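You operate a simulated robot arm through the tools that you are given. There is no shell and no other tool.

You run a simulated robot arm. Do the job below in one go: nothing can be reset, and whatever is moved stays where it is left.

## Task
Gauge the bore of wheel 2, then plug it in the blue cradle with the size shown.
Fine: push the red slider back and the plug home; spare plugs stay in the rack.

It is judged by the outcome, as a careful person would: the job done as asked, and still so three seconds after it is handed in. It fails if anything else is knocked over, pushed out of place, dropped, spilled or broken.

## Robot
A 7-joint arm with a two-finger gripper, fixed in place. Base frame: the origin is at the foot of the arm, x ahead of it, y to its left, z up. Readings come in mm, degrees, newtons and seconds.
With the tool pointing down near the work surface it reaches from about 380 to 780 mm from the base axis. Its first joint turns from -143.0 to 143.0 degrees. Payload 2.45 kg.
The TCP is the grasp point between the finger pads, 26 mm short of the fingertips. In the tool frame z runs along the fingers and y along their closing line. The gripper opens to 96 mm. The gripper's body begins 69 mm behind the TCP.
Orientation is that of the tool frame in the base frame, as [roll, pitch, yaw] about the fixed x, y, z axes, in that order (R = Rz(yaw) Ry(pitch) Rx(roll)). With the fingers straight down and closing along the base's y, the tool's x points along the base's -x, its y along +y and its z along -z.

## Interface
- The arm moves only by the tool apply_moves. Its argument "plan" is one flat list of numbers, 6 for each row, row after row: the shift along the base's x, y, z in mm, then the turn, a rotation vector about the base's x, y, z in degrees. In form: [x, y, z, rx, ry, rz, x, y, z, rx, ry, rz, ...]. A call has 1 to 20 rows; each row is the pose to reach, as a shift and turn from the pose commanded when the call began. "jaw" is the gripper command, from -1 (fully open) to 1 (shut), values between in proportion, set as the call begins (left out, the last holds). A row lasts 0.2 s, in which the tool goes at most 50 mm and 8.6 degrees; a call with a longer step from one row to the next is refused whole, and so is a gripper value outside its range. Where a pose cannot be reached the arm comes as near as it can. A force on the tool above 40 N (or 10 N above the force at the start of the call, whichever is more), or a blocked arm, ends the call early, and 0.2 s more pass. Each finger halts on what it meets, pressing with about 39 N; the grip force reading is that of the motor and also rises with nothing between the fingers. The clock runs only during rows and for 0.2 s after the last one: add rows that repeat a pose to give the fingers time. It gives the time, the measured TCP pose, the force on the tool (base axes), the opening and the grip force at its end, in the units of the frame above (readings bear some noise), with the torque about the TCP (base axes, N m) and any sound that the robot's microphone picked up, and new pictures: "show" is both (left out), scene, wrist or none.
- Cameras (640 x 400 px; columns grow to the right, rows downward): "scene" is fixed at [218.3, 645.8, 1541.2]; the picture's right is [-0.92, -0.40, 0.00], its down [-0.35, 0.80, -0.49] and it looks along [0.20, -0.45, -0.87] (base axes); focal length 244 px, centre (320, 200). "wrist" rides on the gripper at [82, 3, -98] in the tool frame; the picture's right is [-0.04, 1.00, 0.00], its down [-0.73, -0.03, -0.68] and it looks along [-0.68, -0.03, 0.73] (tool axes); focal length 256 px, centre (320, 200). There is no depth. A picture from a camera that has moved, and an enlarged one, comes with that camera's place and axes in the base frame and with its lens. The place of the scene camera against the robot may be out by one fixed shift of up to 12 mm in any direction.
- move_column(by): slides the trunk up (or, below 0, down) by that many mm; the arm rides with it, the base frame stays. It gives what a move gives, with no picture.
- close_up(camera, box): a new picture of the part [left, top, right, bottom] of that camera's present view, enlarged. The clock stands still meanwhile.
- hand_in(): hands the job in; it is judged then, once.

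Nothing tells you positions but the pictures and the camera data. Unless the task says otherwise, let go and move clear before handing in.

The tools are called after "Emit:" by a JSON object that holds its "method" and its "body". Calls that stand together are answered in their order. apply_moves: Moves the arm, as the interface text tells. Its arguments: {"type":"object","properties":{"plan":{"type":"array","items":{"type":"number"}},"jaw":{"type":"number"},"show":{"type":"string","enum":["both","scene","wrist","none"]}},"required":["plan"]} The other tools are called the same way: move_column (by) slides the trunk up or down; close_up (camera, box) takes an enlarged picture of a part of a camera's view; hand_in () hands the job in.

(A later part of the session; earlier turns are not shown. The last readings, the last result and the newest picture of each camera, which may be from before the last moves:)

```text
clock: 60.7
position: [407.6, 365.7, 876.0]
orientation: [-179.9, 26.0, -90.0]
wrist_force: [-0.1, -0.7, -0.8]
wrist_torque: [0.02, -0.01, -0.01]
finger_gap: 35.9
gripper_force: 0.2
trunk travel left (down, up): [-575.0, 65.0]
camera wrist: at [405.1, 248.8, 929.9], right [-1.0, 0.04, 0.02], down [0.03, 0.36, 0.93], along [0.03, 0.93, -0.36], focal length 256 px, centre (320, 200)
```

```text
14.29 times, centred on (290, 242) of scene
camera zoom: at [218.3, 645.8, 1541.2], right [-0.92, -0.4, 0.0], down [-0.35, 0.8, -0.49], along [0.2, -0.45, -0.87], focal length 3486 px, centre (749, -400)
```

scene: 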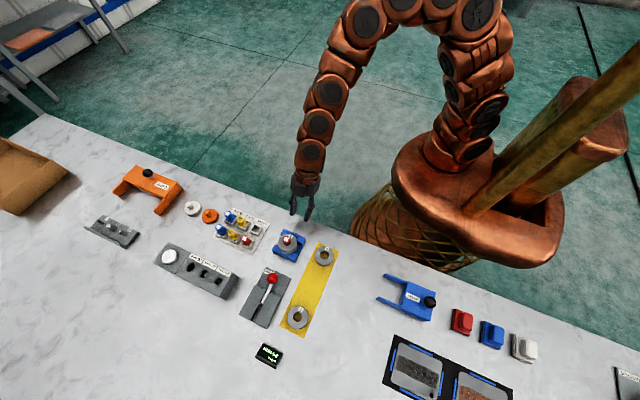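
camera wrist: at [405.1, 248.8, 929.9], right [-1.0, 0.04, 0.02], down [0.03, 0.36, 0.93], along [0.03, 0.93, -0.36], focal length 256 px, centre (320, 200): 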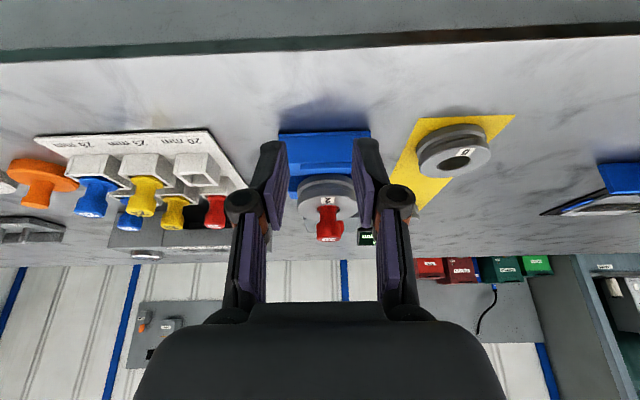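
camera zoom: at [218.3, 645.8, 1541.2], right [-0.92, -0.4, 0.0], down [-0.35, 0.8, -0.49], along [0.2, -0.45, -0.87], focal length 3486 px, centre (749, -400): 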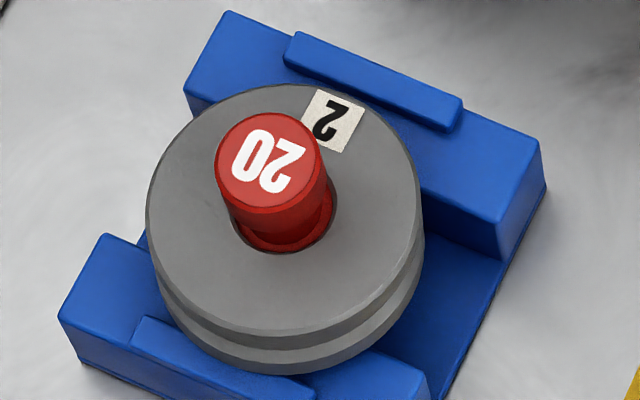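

Emit:
{"method": "close_up", "body": {"camera": "wrist", "box": [290, 170, 365, 250]}}

Emit:
{"method": "close_up", "body": {"camera": "wrist", "box": [60, 130, 250, 240]}}

Emit:
{"method": "close_up", "body": {"camera": "scene", "box": [282, 232, 298, 250]}}

```text
5.00 times, centred on (328, 210) of wrist
camera zoom: at [405.1, 248.8, 929.9], right [-1.0, 0.04, 0.02], down [0.03, 0.36, 0.93], along [0.03, 0.93, -0.36], focal length 1280 px, centre (282, 150)
```

zoom: 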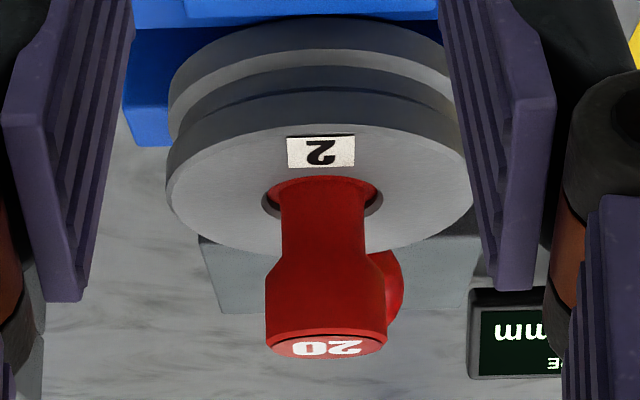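

```text
3.37 times, centred on (155, 185) of wrist
camera zoom: at [405.1, 248.8, 929.9], right [-1.0, 0.04, 0.02], down [0.03, 0.36, 0.93], along [0.03, 0.93, -0.36], focal length 862 px, centre (876, 250)
```

zoom: 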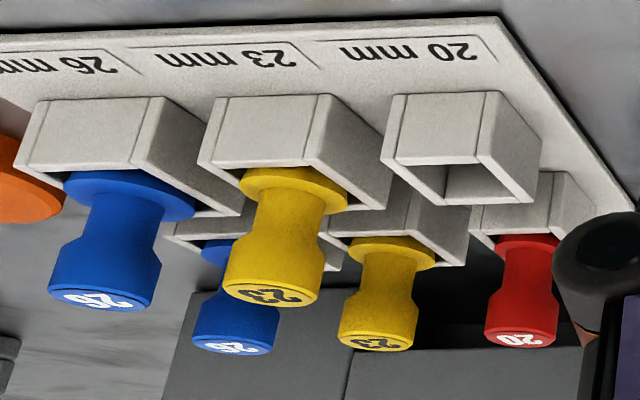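

```text
16.00 times, centred on (290, 241) of scene
camera zoom: at [218.3, 645.8, 1541.2], right [-0.92, -0.4, 0.0], down [-0.35, 0.8, -0.49], along [0.2, -0.45, -0.87], focal length 3904 px, centre (800, -456)
```

zoom: 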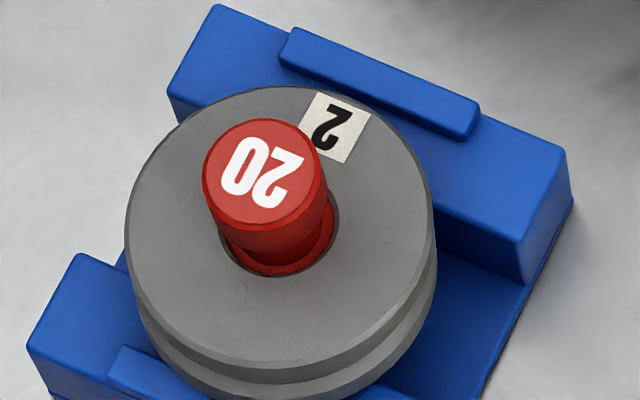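

The plug's body is inside the bore and its rim is slightly recessed, but I can't tell yet whether it's against a stop. I'll level the tool, close the fingers and test it by pressing on the cap from above.

Emit:
{"method": "apply_moves", "body": {"plan": [0, 0, 20, -7, 0, 0, 0, 0, 40, -14, 0, 0, 0, 0, 60, -21, 0, 0, -1, 0, 70, -26, 0, 0, -2, 35, 70, -26, 0, 0, -2.6, 70, 70, -26, 0, 0, -2.6, 99.8, 70, -26, 0, 0, -2.6, 99.8, 70, -26, 0, 0], "jaw": 1, "show": "wrist"}}

Emit:
{"method": "close_up", "body": {"camera": "wrist", "box": [260, 80, 380, 220]}}

```text
clock: 62.5
position: [405.9, 464.4, 946.4]
orientation: [179.9, -0.1, -90.0]
wrist_force: [0.0, 0.5, 0.2]
wrist_torque: [0.0, 0.01, 0.04]
finger_gap: 0.1
gripper_force: 28.1
trunk travel left (down, up): [-575.0, 65.0]
camera wrist: at [403.5, 384.2, 1045.6], right [-1.0, 0.04, 0.0], down [0.03, 0.73, 0.68], along [0.03, 0.68, -0.74], focal length 256 px, centre (320, 200)
```

wrist: 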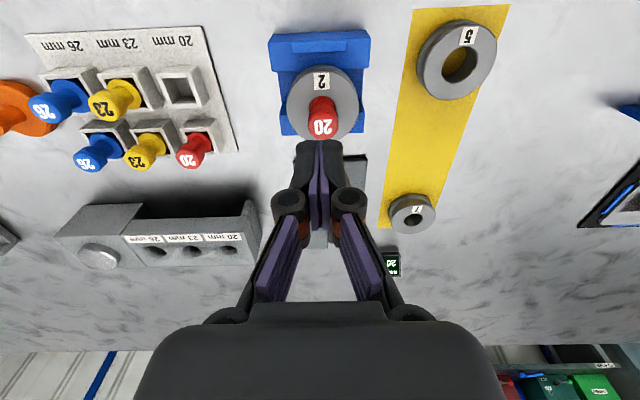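

```text
2.86 times, centred on (320, 150) of wrist
camera zoom: at [403.5, 384.2, 1045.6], right [-1.0, 0.04, 0.0], down [0.03, 0.73, 0.68], along [0.03, 0.68, -0.74], focal length 731 px, centre (320, 343)
```

zoom: 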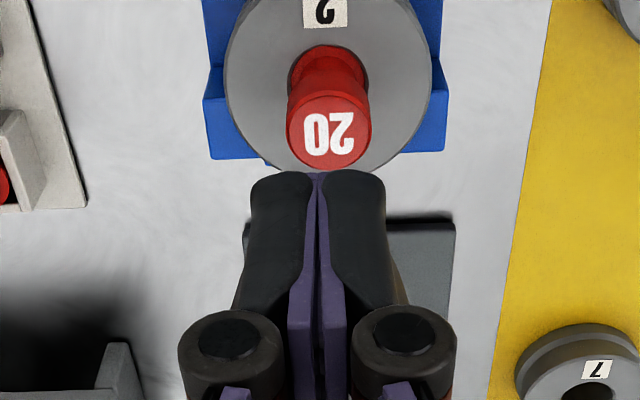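

The cap is at (404.9, 467.3). I'll align the closed fingertips over it and come down to just above.

Emit:
{"method": "apply_moves", "body": {"plan": [-1.2, 1.5, -15, 0, 0, 0, -1.2, 1.5, -28, 0, 0, 0, -1.2, 1.5, -34, 0, 0, 0, -1.2, 1.5, -36, 0, 0, 0], "show": "wrist"}}

Emit:
{"method": "apply_moves", "body": {"plan": [0, 0, -0.8, 0, 0, 0, 0, 0, -1.6, 0, 0, 0, 0, 0, -2.4, 0, 0, 0], "show": "none"}}

```text
clock: 63.5
position: [404.5, 465.6, 910.4]
orientation: [180.0, 0.1, -90.0]
wrist_force: [-0.5, -0.1, 0.0]
wrist_torque: [-0.01, 0.01, 0.0]
finger_gap: 0.1
gripper_force: 28.7
trunk travel left (down, up): [-575.0, 65.0]
camera wrist: at [402.2, 385.3, 1009.8], right [-1.0, 0.04, 0.0], down [0.03, 0.73, 0.68], along [0.03, 0.68, -0.73], focal length 256 px, centre (320, 200)
```

wrist: 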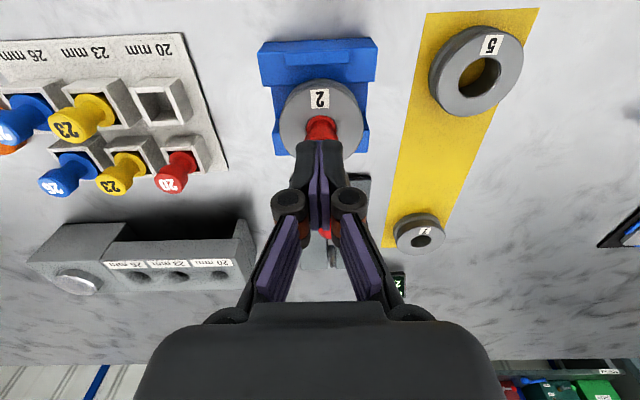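

```text
clock: 64.3
position: [405.3, 465.8, 908.0]
orientation: [180.0, 0.0, -89.9]
wrist_force: [0.3, 0.5, 0.7]
wrist_torque: [0.04, -0.02, 0.01]
finger_gap: 0.0
gripper_force: 28.3
trunk travel left (down, up): [-575.0, 65.0]
```

No contact yet at TCP z=908. Continuing down in small steps.

Emit:
{"method": "apply_moves", "body": {"plan": [0, 0, -0.8, 0, 0, 0, 0, 0, -1.6, 0, 0, 0, 0, 0, -2.4, 0, 0, 0], "show": "none"}}

Emit:
{"method": "close_up", "body": {"camera": "wrist", "box": [270, 90, 370, 190]}}

```text
clock: 65.1
position: [404.0, 465.6, 905.9]
orientation: [180.0, 0.0, -89.9]
wrist_force: [0.1, 0.8, 1.7]
wrist_torque: [0.02, -0.01, 0.02]
finger_gap: 6.1
gripper_force: 28.1
trunk travel left (down, up): [-575.0, 65.0]
```

```text
4.00 times, centred on (320, 140) of wrist
camera zoom: at [400.9, 385.4, 1004.9], right [-1.0, 0.04, 0.0], down [0.03, 0.73, 0.68], along [0.03, 0.68, -0.73], focal length 1024 px, centre (320, 440)
```

zoom: 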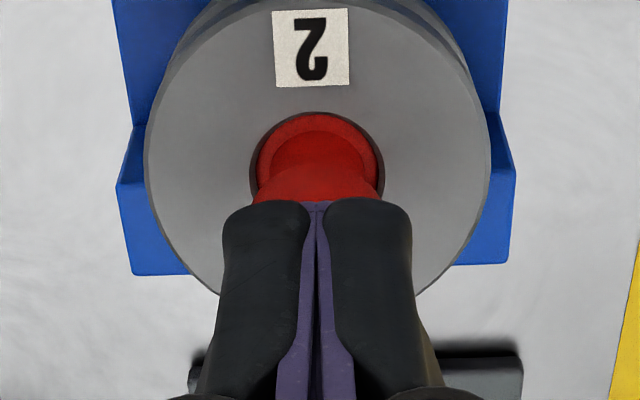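

The finger gap changed to 6 mm on touching the cap, which I didn't expect. I'll lift slightly and check what's happening.

Emit:
{"method": "apply_moves", "body": {"plan": [0, 0, 4, 0, 0, 0, 0, 0, 8, 0, 0, 0], "show": "wrist"}}

Emit:
{"method": "close_up", "body": {"camera": "wrist", "box": [270, 90, 370, 190]}}

Emit:
{"method": "close_up", "body": {"camera": "scene", "box": [270, 225, 310, 260]}}

```text
clock: 65.7
position: [403.0, 466.6, 913.7]
orientation: [-180.0, 0.0, -90.0]
wrist_force: [-0.4, 0.0, 0.1]
wrist_torque: [-0.02, 0.01, 0.02]
finger_gap: 0.1
gripper_force: 28.1
trunk travel left (down, up): [-575.0, 65.0]
camera wrist: at [401.3, 385.4, 1012.9], right [-1.0, 0.04, 0.0], down [0.03, 0.73, 0.68], along [0.03, 0.68, -0.73], focal length 256 px, centre (320, 200)
```

wrist: 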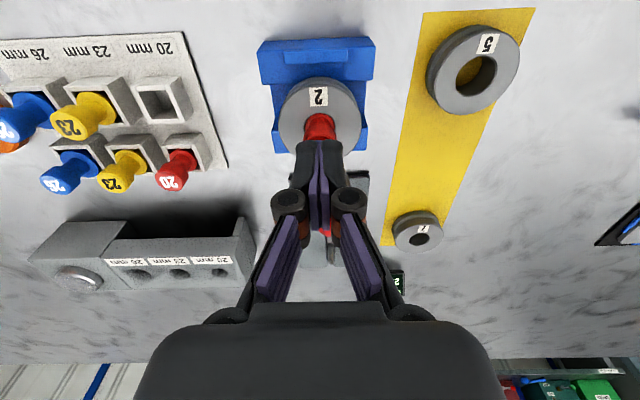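

```text
4.00 times, centred on (320, 140) of wrist
camera zoom: at [401.3, 385.4, 1012.9], right [-1.0, 0.04, 0.0], down [0.03, 0.73, 0.68], along [0.03, 0.68, -0.73], focal length 1024 px, centre (320, 440)
```

zoom: 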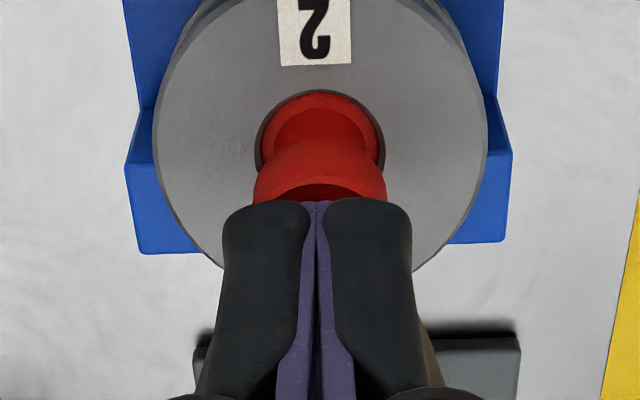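

```text
11.43 times, centred on (290, 242) of scene
camera zoom: at [218.3, 645.8, 1541.2], right [-0.92, -0.4, 0.0], down [-0.35, 0.8, -0.49], along [0.2, -0.45, -0.87], focal length 2789 px, centre (663, -286)
```

zoom: 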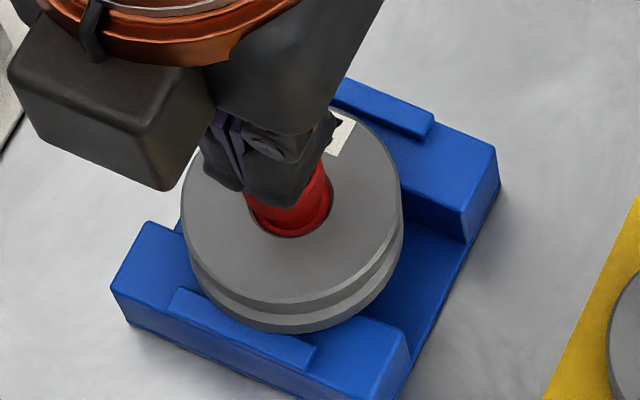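

The gap returned to 0 when I lifted, so the closed tips were likely being wedged. I'll set a fixed 8 mm gap so both fingertips bear evenly on the cap, then press again.

Emit:
{"method": "apply_moves", "body": {"plan": [1, 0.5, 0, 0, 0, 0, 1, 0.5, 0, 0, 0, 0, 1, 0.5, -4, 0, 0, 0, 1, 0.5, -5, 0, 0, 0], "jaw": 0.833, "show": "none"}}

Emit:
{"method": "apply_moves", "body": {"plan": [0, 0, -1, 0, 0, 0, 0, 0, -2, 0, 0, 0, 0, 0, -3, 0, 0, 0], "show": "none"}}

Emit:
{"method": "close_up", "body": {"camera": "wrist", "box": [270, 90, 370, 190]}}

```text
clock: 66.7
position: [404.5, 466.4, 908.5]
orientation: [-179.9, 0.0, -90.0]
wrist_force: [0.3, 0.1, 0.6]
wrist_torque: [0.04, -0.03, 0.04]
finger_gap: 7.9
gripper_force: 0.1
trunk travel left (down, up): [-575.0, 65.0]
```

```text
clock: 67.5
position: [404.0, 467.2, 905.3]
orientation: [180.0, 0.1, -90.0]
wrist_force: [0.4, 0.5, 3.6]
wrist_torque: [-0.03, 0.0, 0.01]
finger_gap: 8.2
gripper_force: 0.0
trunk travel left (down, up): [-575.0, 65.0]
```

```text
4.00 times, centred on (320, 140) of wrist
camera zoom: at [402.3, 385.7, 1005.6], right [-1.0, 0.04, 0.0], down [0.03, 0.73, 0.68], along [0.03, 0.68, -0.73], focal length 1024 px, centre (320, 440)
```

zoom: 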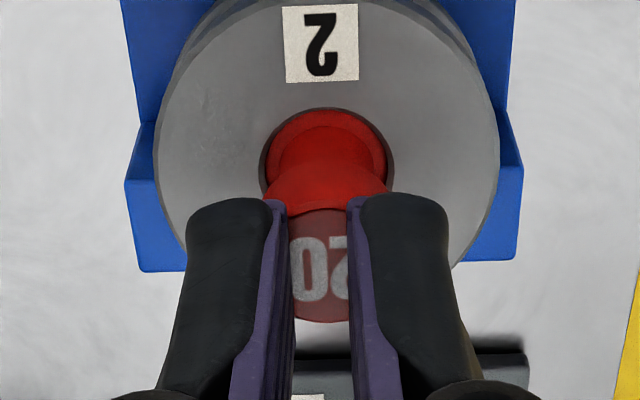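

Both fingertips now bear on the cap (3.6 N at TCP z≈905.3). I'll press in small steps and watch displacement against force.

Emit:
{"method": "apply_moves", "body": {"plan": [0, 0, -1, 0, 0, 0, 0, 0, -2, 0, 0, 0], "show": "none"}}

Emit:
{"method": "close_up", "body": {"camera": "wrist", "box": [270, 90, 370, 190]}}

Emit:
{"method": "apply_moves", "body": {"plan": [0, 0, -0.7, 0, 0, 0, 0, 0, -0.7, 0, 0, 0], "show": "none"}}

Emit:
{"method": "close_up", "body": {"camera": "wrist", "box": [270, 90, 370, 190]}}

```text
clock: 68.1
position: [405.0, 467.6, 906.0]
orientation: [-179.9, 0.1, -90.0]
wrist_force: [0.8, -0.2, 19.7]
wrist_torque: [-0.05, -0.08, -0.01]
finger_gap: 7.8
gripper_force: 0.0
trunk travel left (down, up): [-575.0, 65.0]
```

```text
4.00 times, centred on (320, 140) of wrist
camera zoom: at [401.8, 385.5, 1004.6], right [-1.0, 0.04, 0.0], down [0.03, 0.73, 0.68], along [0.03, 0.68, -0.73], focal length 1024 px, centre (320, 440)
```

zoom: 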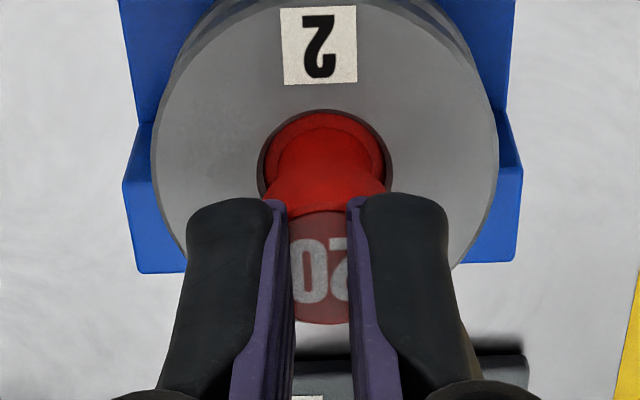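

```text
clock: 68.7
position: [404.9, 466.7, 903.5]
orientation: [-179.8, 0.1, -90.0]
wrist_force: [2.0, -0.7, 27.7]
wrist_torque: [-0.01, -0.06, -0.01]
finger_gap: 8.6
gripper_force: 0.2
trunk travel left (down, up): [-575.0, 65.0]
```

```text
4.00 times, centred on (320, 140) of wrist
camera zoom: at [401.9, 385.3, 1003.1], right [-1.0, 0.04, 0.0], down [0.03, 0.73, 0.68], along [0.03, 0.68, -0.73], focal length 1024 px, centre (320, 440)
```

zoom: 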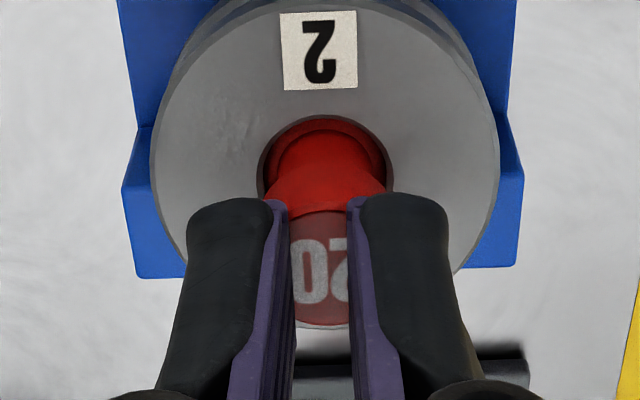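

The force rose linearly at about 9 N/mm, which matches the arm's own give against a hard stop. I'll return to the first contact height: if it still reads about 3.6 N, the plug hasn't moved and is seated.

Emit:
{"method": "apply_moves", "body": {"plan": [0, 0, 1.3, 0, 0, 0, 0, 0, 2.7, 0, 0, 0, 0, 0, 2.7, 0, 0, 0], "show": "none"}}

Emit:
{"method": "close_up", "body": {"camera": "wrist", "box": [295, 100, 345, 140]}}

Emit:
{"method": "apply_moves", "body": {"plan": [0, 0, 0.4, 0, 0, 0, 0, 0, 0.4, 0, 0, 0], "show": "none"}}

```text
clock: 69.5
position: [404.8, 466.9, 904.1]
orientation: [179.9, -0.1, -90.0]
wrist_force: [0.5, 0.5, -0.7]
wrist_torque: [-0.02, 0.03, 0.02]
finger_gap: 8.2
gripper_force: 0.0
trunk travel left (down, up): [-575.0, 65.0]
```

```text
10.00 times, centred on (320, 120) of wrist
camera zoom: at [402.0, 385.9, 1004.2], right [-1.0, 0.04, 0.0], down [0.03, 0.73, 0.68], along [0.03, 0.68, -0.74], focal length 2560 px, centre (320, 1000)
```

zoom: 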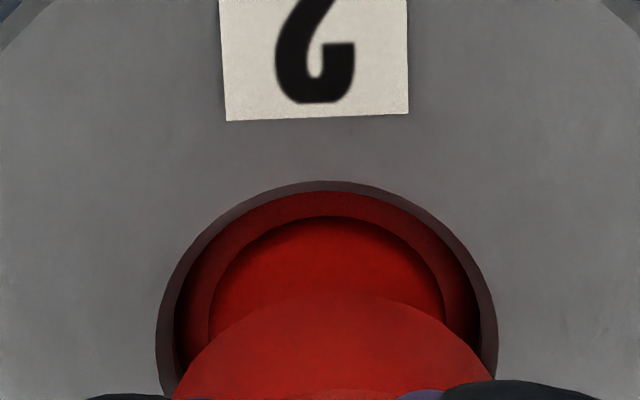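

```text
clock: 70.1
position: [404.5, 467.3, 905.3]
orientation: [-180.0, 0.0, -90.0]
wrist_force: [0.2, 0.3, -0.1]
wrist_torque: [0.0, 0.0, -0.01]
finger_gap: 8.0
gripper_force: 0.0
trunk travel left (down, up): [-575.0, 65.0]
```

At that height the force now reads zero, so the plug did go slightly deeper. I'll find the new contact height and keep pressing step by step until it really stops.

Emit:
{"method": "apply_moves", "body": {"plan": [0, 0, -1.0, 0, 0, 0, 0, 0, -1.0, 0, 0, 0], "show": "none"}}

Emit:
{"method": "apply_moves", "body": {"plan": [0, 0, -0.6, 0, 0, 0, 0, 0, -0.6, 0, 0, 0], "show": "none"}}

Emit:
{"method": "apply_moves", "body": {"plan": [0, 0, -0.6, 0, 0, 0, 0, 0, -0.6, 0, 0, 0], "show": "none"}}

Emit:
{"method": "apply_moves", "body": {"plan": [0, 0, -0.6, 0, 0, 0, 0, 0, -0.6, 0, 0, 0], "show": "none"}}

```text
clock: 70.7
position: [404.6, 466.9, 906.0]
orientation: [180.0, 0.0, -90.0]
wrist_force: [0.1, -0.9, -0.2]
wrist_torque: [0.02, 0.0, -0.02]
finger_gap: 8.1
gripper_force: 0.1
trunk travel left (down, up): [-575.0, 65.0]
```

```text
clock: 71.3
position: [404.7, 467.0, 904.8]
orientation: [-180.0, 0.1, -90.0]
wrist_force: [-0.8, -0.6, 0.0]
wrist_torque: [-0.03, 0.0, 0.02]
finger_gap: 7.9
gripper_force: 0.1
trunk travel left (down, up): [-575.0, 65.0]
```

```text
clock: 71.9
position: [405.4, 467.6, 903.9]
orientation: [-180.0, 0.1, -89.9]
wrist_force: [0.2, 0.3, 3.2]
wrist_torque: [0.0, -0.04, 0.0]
finger_gap: 7.7
gripper_force: 0.1
trunk travel left (down, up): [-575.0, 65.0]
```

```text
clock: 72.5
position: [405.6, 467.2, 904.3]
orientation: [180.0, -0.1, -90.0]
wrist_force: [0.1, 2.0, 5.7]
wrist_torque: [0.04, -0.03, -0.02]
finger_gap: 7.9
gripper_force: 0.1
trunk travel left (down, up): [-575.0, 65.0]
```

The plug is still moving under about 20–28 N, so it's a snug friction fit and not home yet. I'll keep pressing in small steps until the force climbs without movement.

Emit:
{"method": "apply_moves", "body": {"plan": [0, 0, -0.8, 0, 0, 0, 0, 0, -1.6, 0, 0, 0], "show": "none"}}

Emit:
{"method": "apply_moves", "body": {"plan": [0, 0, -0.4, 0, 0, 0, 0, 0, -0.8, 0, 0, 0], "show": "none"}}

Emit:
{"method": "apply_moves", "body": {"plan": [0, 0, -0.4, 0, 0, 0, 0, 0, -0.8, 0, 0, 0], "show": "wrist"}}

Emit:
{"method": "close_up", "body": {"camera": "wrist", "box": [295, 100, 345, 140]}}

```text
clock: 73.1
position: [405.4, 468.1, 903.0]
orientation: [-179.9, 0.1, -90.0]
wrist_force: [1.0, 2.2, 15.0]
wrist_torque: [0.02, -0.01, 0.01]
finger_gap: 7.9
gripper_force: 0.1
trunk travel left (down, up): [-575.0, 65.0]
```

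```text
clock: 73.7
position: [406.0, 467.5, 902.8]
orientation: [-179.9, 0.1, -89.9]
wrist_force: [1.5, 2.0, 21.1]
wrist_torque: [0.1, -0.06, -0.04]
finger_gap: 7.7
gripper_force: 0.1
trunk travel left (down, up): [-575.0, 65.0]
```

```text
clock: 74.3
position: [404.8, 467.3, 901.3]
orientation: [180.0, 0.1, -90.0]
wrist_force: [1.3, 3.5, 25.5]
wrist_torque: [0.09, -0.03, 0.0]
finger_gap: 8.5
gripper_force: 0.1
trunk travel left (down, up): [-575.0, 65.0]
camera wrist: at [402.3, 385.9, 1000.7], right [-1.0, 0.04, 0.0], down [0.03, 0.73, 0.68], along [0.03, 0.68, -0.73], focal length 256 px, centre (320, 200)
```

wrist: 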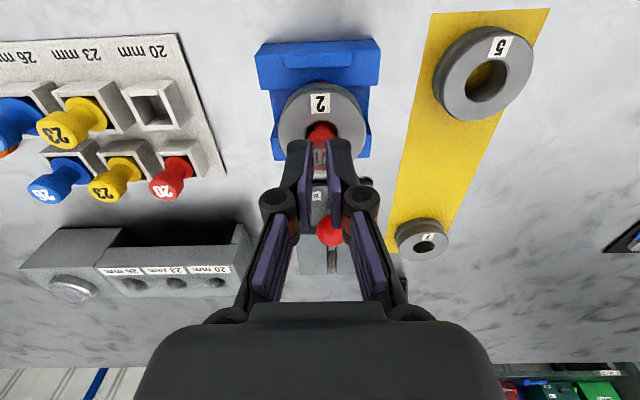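

```text
10.00 times, centred on (320, 120) of wrist
camera zoom: at [402.3, 385.9, 1000.7], right [-1.0, 0.04, 0.0], down [0.03, 0.73, 0.68], along [0.03, 0.68, -0.73], focal length 2560 px, centre (320, 1000)
```

zoom: 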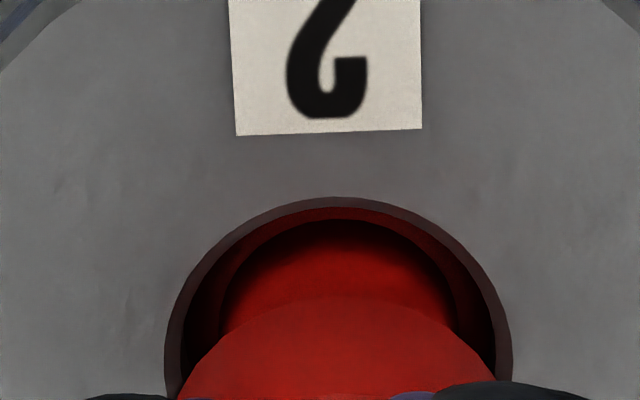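

The plug keeps sinking slowly at about 25 N. Before pressing any more I'll lift off and inspect how deep the body sits, so I don't drive it too far.

Emit:
{"method": "apply_moves", "body": {"plan": [0, 0, 6, 0, 0, 0, 0, 10, 30, 0, 0, 0, 0, 30, 36, 0, 0, 0, 0, 38, 36, 0, 0, 0, 0, 38, 36, 0, 0, 0], "show": "wrist"}}

Emit:
{"method": "close_up", "body": {"camera": "wrist", "box": [295, 15, 345, 65]}}

Emit:
{"method": "close_up", "body": {"camera": "wrist", "box": [280, 0, 360, 90]}}

Emit:
{"method": "close_up", "body": {"camera": "scene", "box": [276, 228, 304, 256]}}

```text
clock: 75.5
position: [406.5, 505.3, 935.4]
orientation: [180.0, -0.1, -90.1]
wrist_force: [-0.6, 0.7, -1.0]
wrist_torque: [-0.02, -0.01, -0.01]
finger_gap: 8.0
gripper_force: 0.1
trunk travel left (down, up): [-575.0, 65.0]
camera wrist: at [402.5, 424.0, 1034.8], right [-1.0, 0.04, 0.0], down [0.03, 0.73, 0.68], along [0.03, 0.68, -0.73], focal length 256 px, centre (320, 200)
```

wrist: 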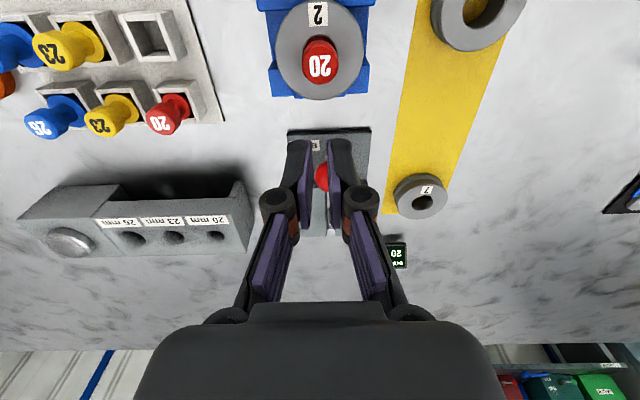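

```text
8.00 times, centred on (320, 40) of wrist
camera zoom: at [402.5, 424.0, 1034.8], right [-1.0, 0.04, 0.0], down [0.03, 0.73, 0.68], along [0.03, 0.68, -0.73], focal length 2048 px, centre (320, 1480)
```

zoom: 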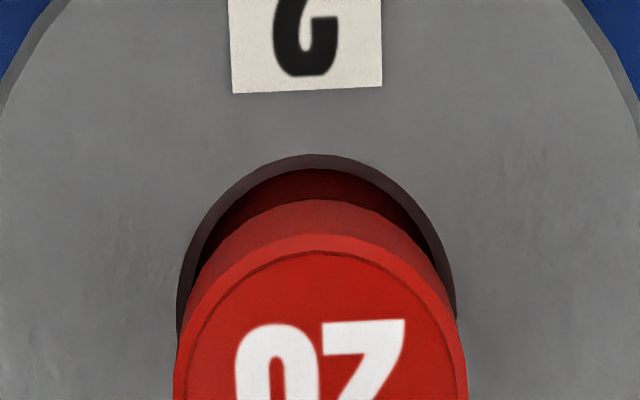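

```text
4.44 times, centred on (320, 45) of wrist
camera zoom: at [402.5, 424.0, 1034.8], right [-1.0, 0.04, 0.0], down [0.03, 0.73, 0.68], along [0.03, 0.68, -0.73], focal length 1138 px, centre (320, 889)
```

zoom: 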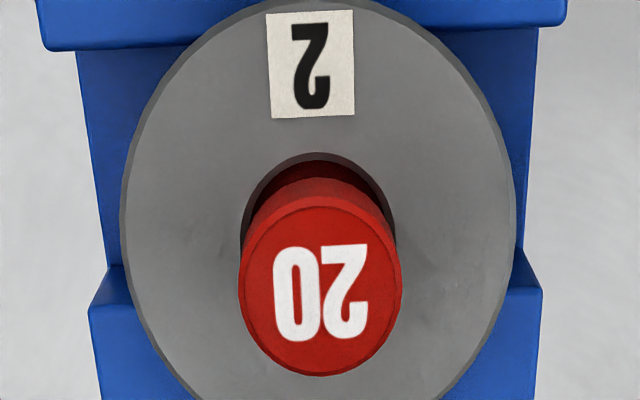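

```text
14.29 times, centred on (290, 242) of scene
camera zoom: at [218.3, 645.8, 1541.2], right [-0.92, -0.4, 0.0], down [-0.35, 0.8, -0.49], along [0.2, -0.45, -0.87], focal length 3486 px, centre (749, -400)
```

zoom: 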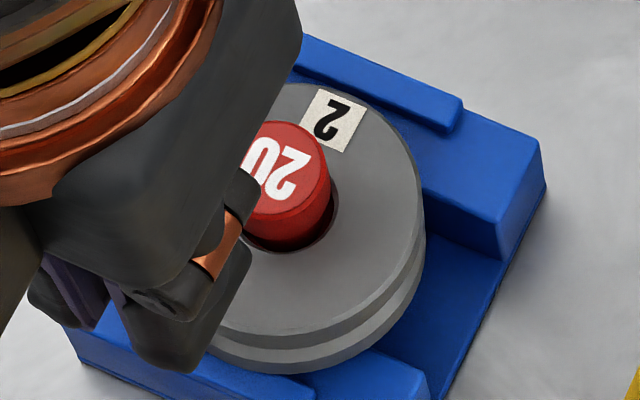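

The plug has sunk about 4–5 mm since first contact, so its body is now below the wheel's face. To learn its true shape (is that disc a flange or the body?), I'll look straight down at the identical spare in the rack.

Emit:
{"method": "apply_moves", "body": {"plan": [40, 5, 5, 0, 0, 0, 80, 12, 5, 0, 0, 0, 118, 22, 5, 0, 0, 0, 118, 22, 5, 0, 0, 0], "show": "wrist"}}

Emit:
{"method": "close_up", "body": {"camera": "wrist", "box": [280, 20, 360, 100]}}

Emit:
{"method": "close_up", "body": {"camera": "wrist", "box": [180, 0, 360, 110]}}

```text
clock: 76.5
position: [523.7, 526.1, 941.7]
orientation: [-180.0, -0.1, -90.2]
wrist_force: [-0.8, 0.3, -0.5]
wrist_torque: [0.0, 0.0, -0.01]
finger_gap: 7.9
gripper_force: 0.0
trunk travel left (down, up): [-575.0, 65.0]
camera wrist: at [520.5, 444.9, 1041.2], right [-1.0, 0.04, 0.0], down [0.03, 0.73, 0.68], along [0.03, 0.68, -0.73], focal length 256 px, centre (320, 200)
```

wrist: 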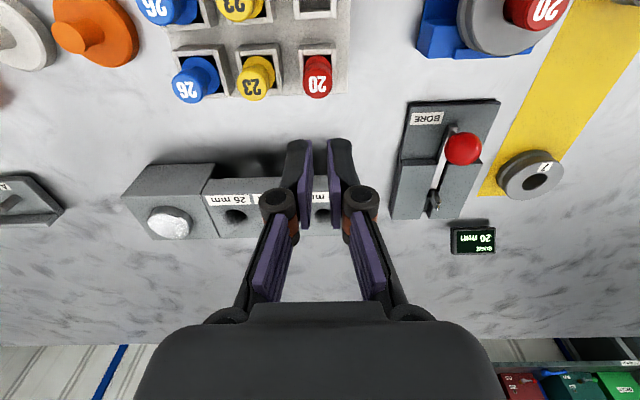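

```text
5.00 times, centred on (320, 60) of wrist
camera zoom: at [520.5, 444.9, 1041.2], right [-1.0, 0.04, 0.0], down [0.03, 0.73, 0.68], along [0.03, 0.68, -0.73], focal length 1280 px, centre (320, 900)
```

zoom: 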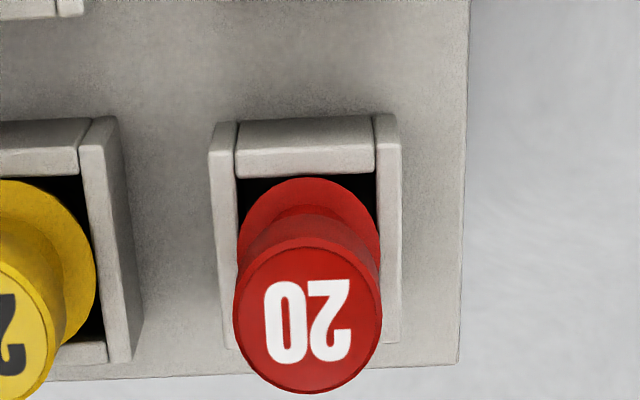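

```text
3.56 times, centred on (270, 55) of wrist
camera zoom: at [520.5, 444.9, 1041.2], right [-1.0, 0.04, 0.0], down [0.03, 0.73, 0.68], along [0.03, 0.68, -0.73], focal length 910 px, centre (498, 716)
```

zoom: 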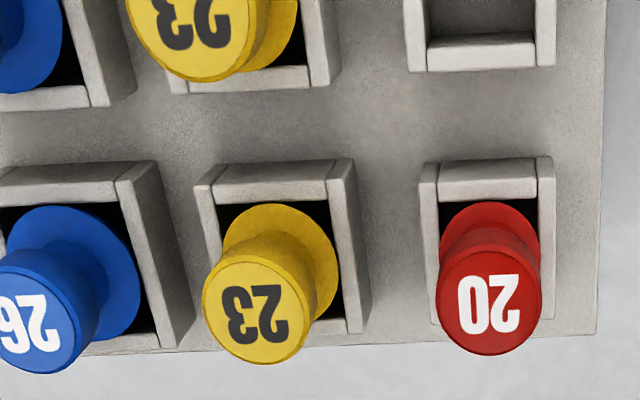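

The spare's disc measures about 21.5 mm, wider than the 20 mm bore, so it looks like a seating flange. I may have pressed it deeper than its seat. I'll take a precise low-angle look at the plugged wheel and at the spare for comparison.

Emit:
{"method": "apply_moves", "body": {"plan": [-23, -36, 0, 0, 0, 0, -46, -72, 0, 0, 0, 0, -69, -108, 0, 0, 0, 0, -92, -144, 0, 0, 0, 0, -116, -181, 0, 0, 0, 0, -116, -181, -20, 8, 0, 0, -116, -181, -40, 16, 0, 0, -116, -181, -60, 24, 0, 0, -116, -181, -73, 30, 0, 0, -116, -181, -73, 30, 0, 0], "jaw": -1, "show": "wrist"}}

Emit:
{"method": "close_up", "body": {"camera": "wrist", "box": [280, 140, 370, 230]}}

Emit:
{"method": "close_up", "body": {"camera": "wrist", "box": [305, 175, 345, 215]}}

Emit:
{"method": "close_up", "body": {"camera": "wrist", "box": [130, 120, 260, 230]}}

```text
clock: 78.7
position: [406.5, 346.9, 867.0]
orientation: [180.0, 29.9, -90.0]
wrist_force: [-0.4, 0.0, 0.1]
wrist_torque: [0.01, -0.01, 0.03]
finger_gap: 96.1
gripper_force: 0.1
trunk travel left (down, up): [-575.0, 65.0]
camera wrist: at [404.1, 226.7, 912.7], right [-1.0, 0.03, 0.02], down [0.03, 0.3, 0.95], along [0.03, 0.95, -0.3], focal length 256 px, centre (320, 200)
```

wrist: 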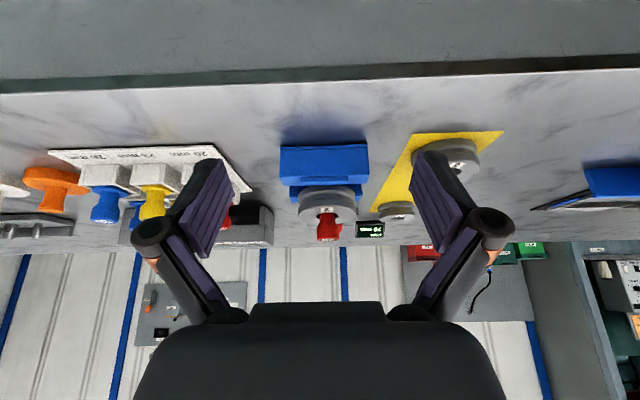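

```text
4.44 times, centred on (325, 185) of wrist
camera zoom: at [404.1, 226.7, 912.7], right [-1.0, 0.03, 0.02], down [0.03, 0.3, 0.95], along [0.03, 0.95, -0.3], focal length 1138 px, centre (298, 267)
```

zoom: 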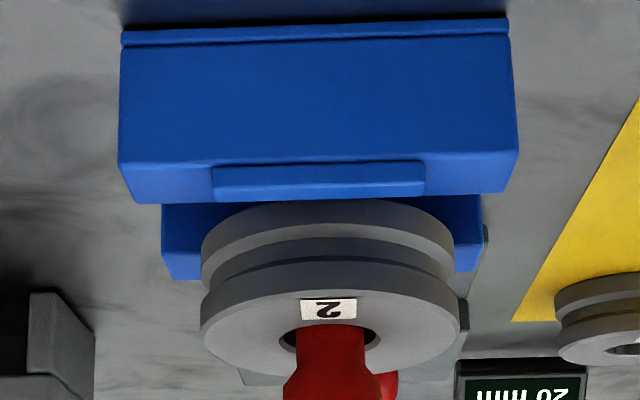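

```text
10.00 times, centred on (325, 195) of wrist
camera zoom: at [404.1, 226.7, 912.7], right [-1.0, 0.03, 0.02], down [0.03, 0.3, 0.95], along [0.03, 0.95, -0.3], focal length 2560 px, centre (270, 250)
```

zoom: 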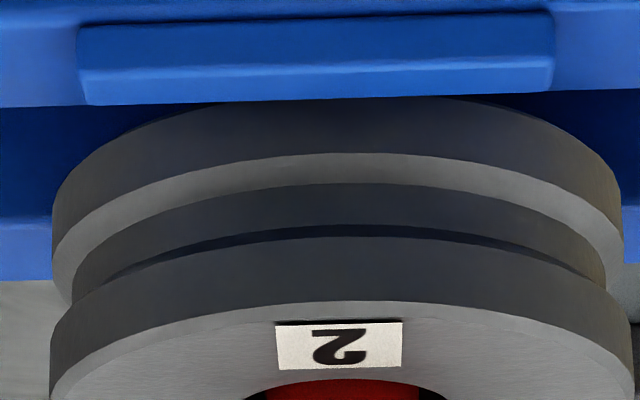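

```text
3.64 times, centred on (195, 175) of wrist
camera zoom: at [404.1, 226.7, 912.7], right [-1.0, 0.03, 0.02], down [0.03, 0.3, 0.95], along [0.03, 0.95, -0.3], focal length 931 px, centre (774, 291)
```

zoom: 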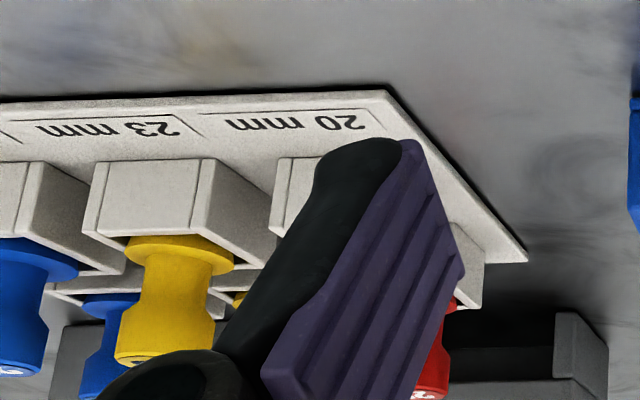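

Emit:
{"method": "close_up", "body": {"camera": "wrist", "box": [300, 195, 360, 250]}}

Emit:
{"method": "close_up", "body": {"camera": "scene", "box": [282, 232, 298, 250]}}

Emit:
{"method": "close_up", "body": {"camera": "wrist", "box": [140, 155, 200, 230]}}

```text
7.27 times, centred on (330, 222) of wrist
camera zoom: at [404.1, 226.7, 912.7], right [-1.0, 0.03, 0.02], down [0.03, 0.3, 0.95], along [0.03, 0.95, -0.3], focal length 1862 px, centre (247, 36)
```

zoom: 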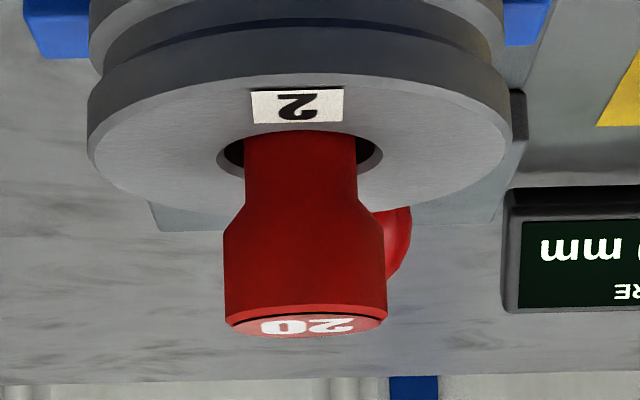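

```text
16.00 times, centred on (290, 241) of scene
camera zoom: at [218.3, 645.8, 1541.2], right [-0.92, -0.4, 0.0], down [-0.35, 0.8, -0.49], along [0.2, -0.45, -0.87], focal length 3904 px, centre (800, -456)
```

zoom: 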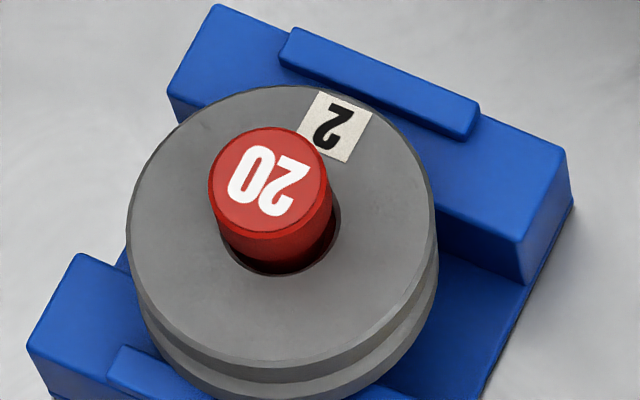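

```text
5.33 times, centred on (170, 192) of wrist
camera zoom: at [404.1, 226.7, 912.7], right [-1.0, 0.03, 0.02], down [0.03, 0.3, 0.95], along [0.03, 0.95, -0.3], focal length 1365 px, centre (1120, 240)
```

zoom: 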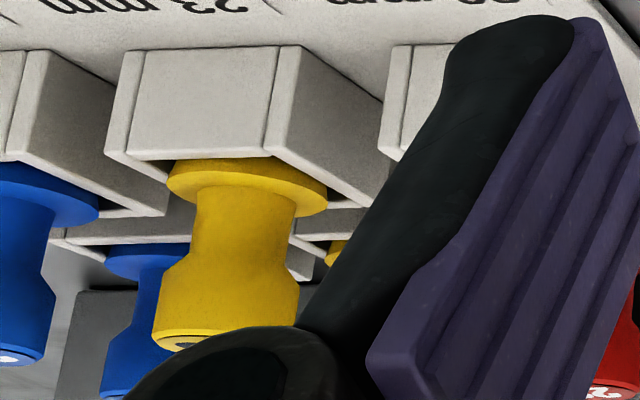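

The plug now stands about 22 mm above the wheel face, and it was 25.7 mm before. To know where "home" really is, I'll measure the spare red plug's flange and neck accurately from the same low angle.

Emit:
{"method": "apply_moves", "body": {"plan": [40, 0, 0, 0, 0, 0, 80, 0, 0, 0, 0, 0, 118, 0, 0, 0, 0, 0, 118, 0, 0, 0, 0, 0], "show": "wrist"}}

Emit:
{"method": "close_up", "body": {"camera": "wrist", "box": [290, 170, 350, 230]}}

Emit:
{"method": "close_up", "body": {"camera": "wrist", "box": [255, 150, 345, 230]}}

```text
clock: 79.7
position: [526.1, 344.9, 867.3]
orientation: [179.9, 30.1, -90.0]
wrist_force: [-0.9, -0.4, -0.6]
wrist_torque: [0.0, -0.01, 0.01]
finger_gap: 95.9
gripper_force: 0.0
trunk travel left (down, up): [-575.0, 65.0]
camera wrist: at [523.5, 226.2, 912.5], right [-1.0, 0.03, 0.02], down [0.03, 0.3, 0.95], along [0.03, 0.95, -0.3], focal length 256 px, centre (320, 200)
```

wrist: 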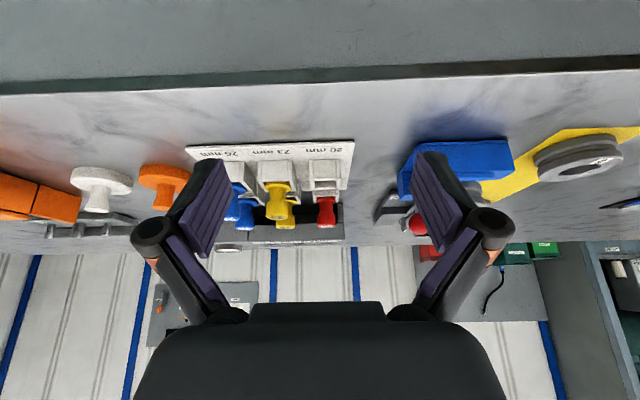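

```text
6.67 times, centred on (320, 200) of wrist
camera zoom: at [523.5, 226.2, 912.5], right [-1.0, 0.03, 0.02], down [0.03, 0.3, 0.95], along [0.03, 0.95, -0.3], focal length 1707 px, centre (320, 200)
```

zoom: 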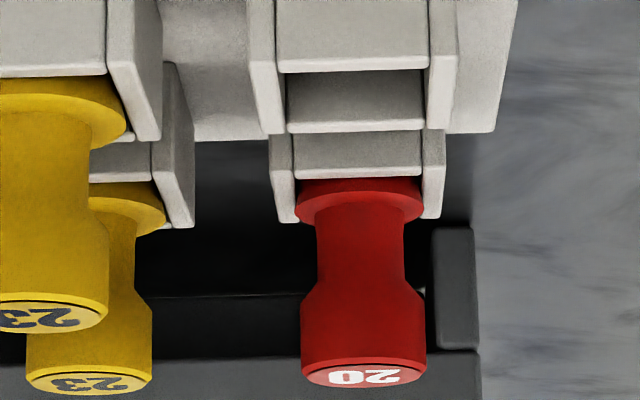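

```text
5.00 times, centred on (300, 190) of wrist
camera zoom: at [523.5, 226.2, 912.5], right [-1.0, 0.03, 0.02], down [0.03, 0.3, 0.95], along [0.03, 0.95, -0.3], focal length 1280 px, centre (420, 250)
```

zoom: 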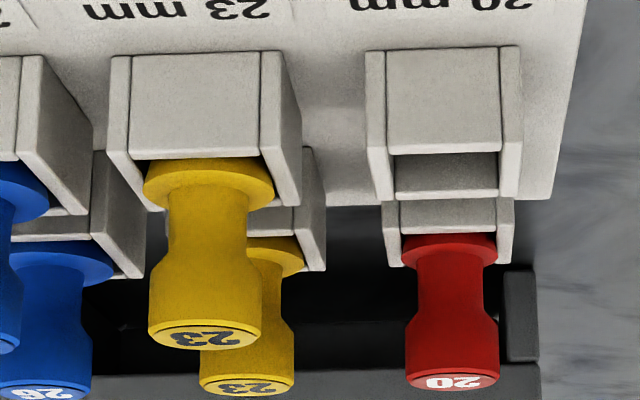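

The spare shows a 21.5 mm flange whose top is 28.9 mm below the cap. That matches the bore's 21.6 mm recess, so home should leave the cap about 29 mm above the face, and mine is at 22. I pressed it roughly 6 mm too deep and want to ease it back out. I'll level the tool and go above the plug.

Emit:
{"method": "apply_moves", "body": {"plan": [0, 0, 20, -8, 0, 0, 0, 0, 40, -16, 0, 0, 0, 0, 60, -24, 0, 0, -10, 0, 75, -30, 0, 0, -40, 30, 75, -30, 0, 0, -70, 60, 75, -30, 0, 0, -100, 92, 75, -30, 0, 0, -120.5, 121, 75, -30, 0, 0, -120.5, 121, 75, -30, 0, 0], "jaw": 0.25, "show": "wrist"}}

Emit:
{"method": "close_up", "body": {"camera": "wrist", "box": [260, 70, 380, 190]}}

```text
clock: 81.7
position: [405.4, 467.9, 941.8]
orientation: [179.9, -0.2, -90.1]
wrist_force: [0.5, 0.0, -0.9]
wrist_torque: [0.0, 0.01, 0.0]
finger_gap: 36.1
gripper_force: 0.0
trunk travel left (down, up): [-575.0, 65.0]
camera wrist: at [402.6, 386.0, 1041.7], right [-1.0, 0.04, 0.0], down [0.03, 0.73, 0.68], along [0.03, 0.68, -0.74], focal length 256 px, centre (320, 200)
```

wrist: 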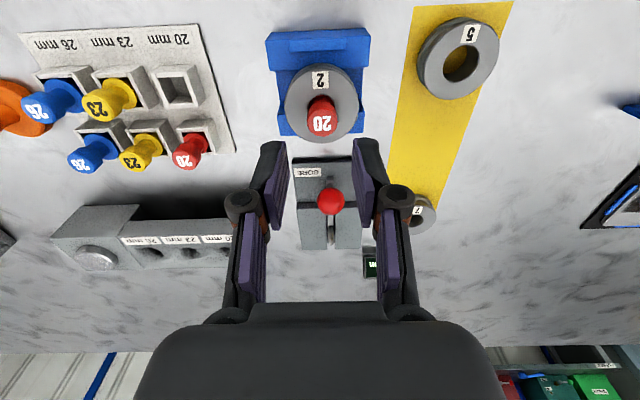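

```text
3.33 times, centred on (320, 130) of wrist
camera zoom: at [402.6, 386.0, 1041.7], right [-1.0, 0.04, 0.0], down [0.03, 0.73, 0.68], along [0.03, 0.68, -0.74], focal length 853 px, centre (320, 433)
```

zoom: 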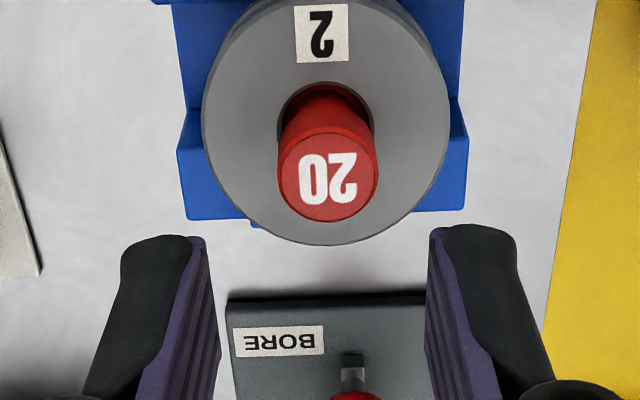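

The cap is at (404.4, 466.6). Descending to grip it with the fingertips a few millimetres above the wheel face.

Emit:
{"method": "apply_moves", "body": {"plan": [-1.1, -1.1, -20, 0, 0, 0, -1.1, -1.1, -40, 0, 0, 0, -1.1, -1.1, -50, 0, 0, 0, -1.1, -1.1, -55, 0, 0, 0, -1.1, -1.1, -55, 0, 0, 0], "show": "wrist"}}

Emit:
{"method": "apply_moves", "body": {"plan": [0, 0, 0, 0, 0, 0, 0, 0, 0, 0, 0, 0, 0, 0, 0, 0, 0, 0], "jaw": 1, "show": "wrist"}}

Emit:
{"method": "close_up", "body": {"camera": "wrist", "box": [260, 80, 380, 220]}}

```text
clock: 82.9
position: [405.0, 465.7, 888.6]
orientation: [-180.0, 0.0, -89.9]
wrist_force: [-0.5, 0.7, 0.2]
wrist_torque: [0.0, 0.02, -0.02]
finger_gap: 36.2
gripper_force: 0.0
trunk travel left (down, up): [-575.0, 65.0]
camera wrist: at [401.6, 384.0, 987.7], right [-1.0, 0.04, 0.0], down [0.03, 0.73, 0.68], along [0.03, 0.68, -0.73], focal length 256 px, centre (320, 200)
```

wrist: 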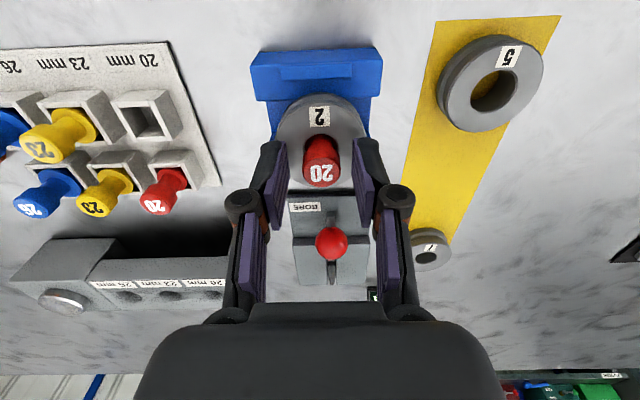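

```text
clock: 83.7
position: [404.4, 465.7, 889.3]
orientation: [-179.9, -0.1, -89.9]
wrist_force: [-1.7, 0.9, -0.5]
wrist_torque: [0.02, 0.04, -0.03]
finger_gap: 18.6
gripper_force: 39.1
trunk travel left (down, up): [-575.0, 65.0]
camera wrist: at [401.6, 384.0, 987.8], right [-1.0, 0.04, 0.0], down [0.03, 0.73, 0.68], along [0.03, 0.68, -0.73], focal length 256 px, centre (320, 200)
```

wrist: 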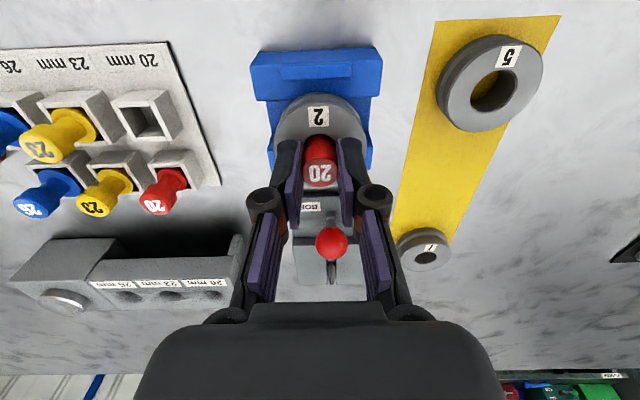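

```text
2.86 times, centred on (320, 150) of wrist
camera zoom: at [401.6, 384.0, 987.8], right [-1.0, 0.04, 0.0], down [0.03, 0.73, 0.68], along [0.03, 0.68, -0.73], focal length 731 px, centre (320, 343)
```

zoom: 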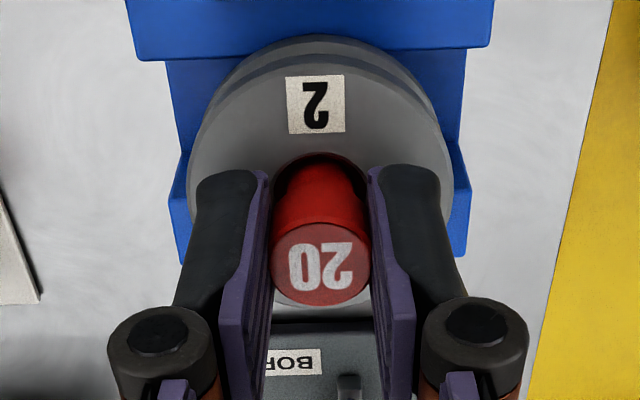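

The cap is gripped. I'll raise slowly and watch the force and whether the wheel comes up with it.

Emit:
{"method": "apply_moves", "body": {"plan": [0, 0, 1, 0, 0, 0, 0, 0, 2, 0, 0, 0, 0, 0, 3, 0, 0, 0], "show": "none"}}

Emit:
{"method": "close_up", "body": {"camera": "wrist", "box": [260, 80, 380, 220]}}

Emit:
{"method": "close_up", "body": {"camera": "scene", "box": [270, 225, 310, 265]}}

```text
clock: 84.5
position: [405.4, 466.1, 891.9]
orientation: [180.0, -0.1, -90.0]
wrist_force: [0.5, 0.1, -4.0]
wrist_torque: [-0.04, 0.02, 0.0]
finger_gap: 18.5
gripper_force: 39.0
trunk travel left (down, up): [-575.0, 65.0]
```

```text
2.86 times, centred on (320, 150) of wrist
camera zoom: at [401.8, 384.4, 990.7], right [-1.0, 0.04, 0.0], down [0.03, 0.73, 0.68], along [0.03, 0.68, -0.73], focal length 731 px, centre (320, 343)
```

zoom: 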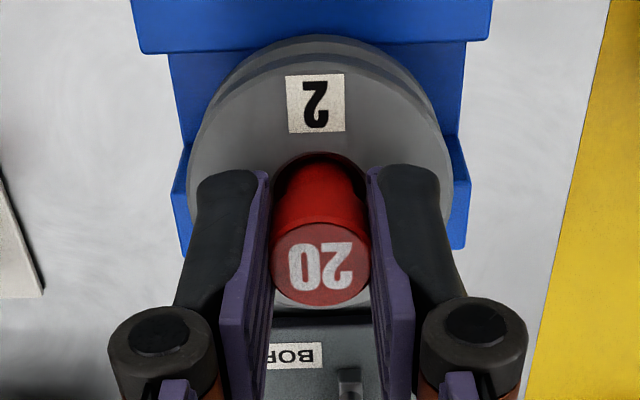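

```text
10.00 times, centred on (290, 245) of scene
camera zoom: at [218.3, 645.8, 1541.2], right [-0.92, -0.4, 0.0], down [-0.35, 0.8, -0.49], along [0.2, -0.45, -0.87], focal length 2440 px, centre (620, -250)
```

zoom: 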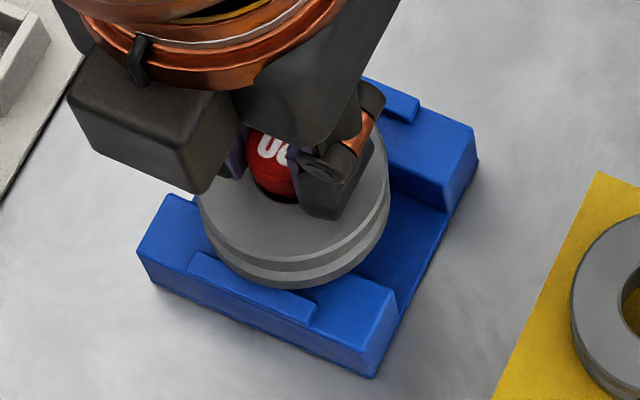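

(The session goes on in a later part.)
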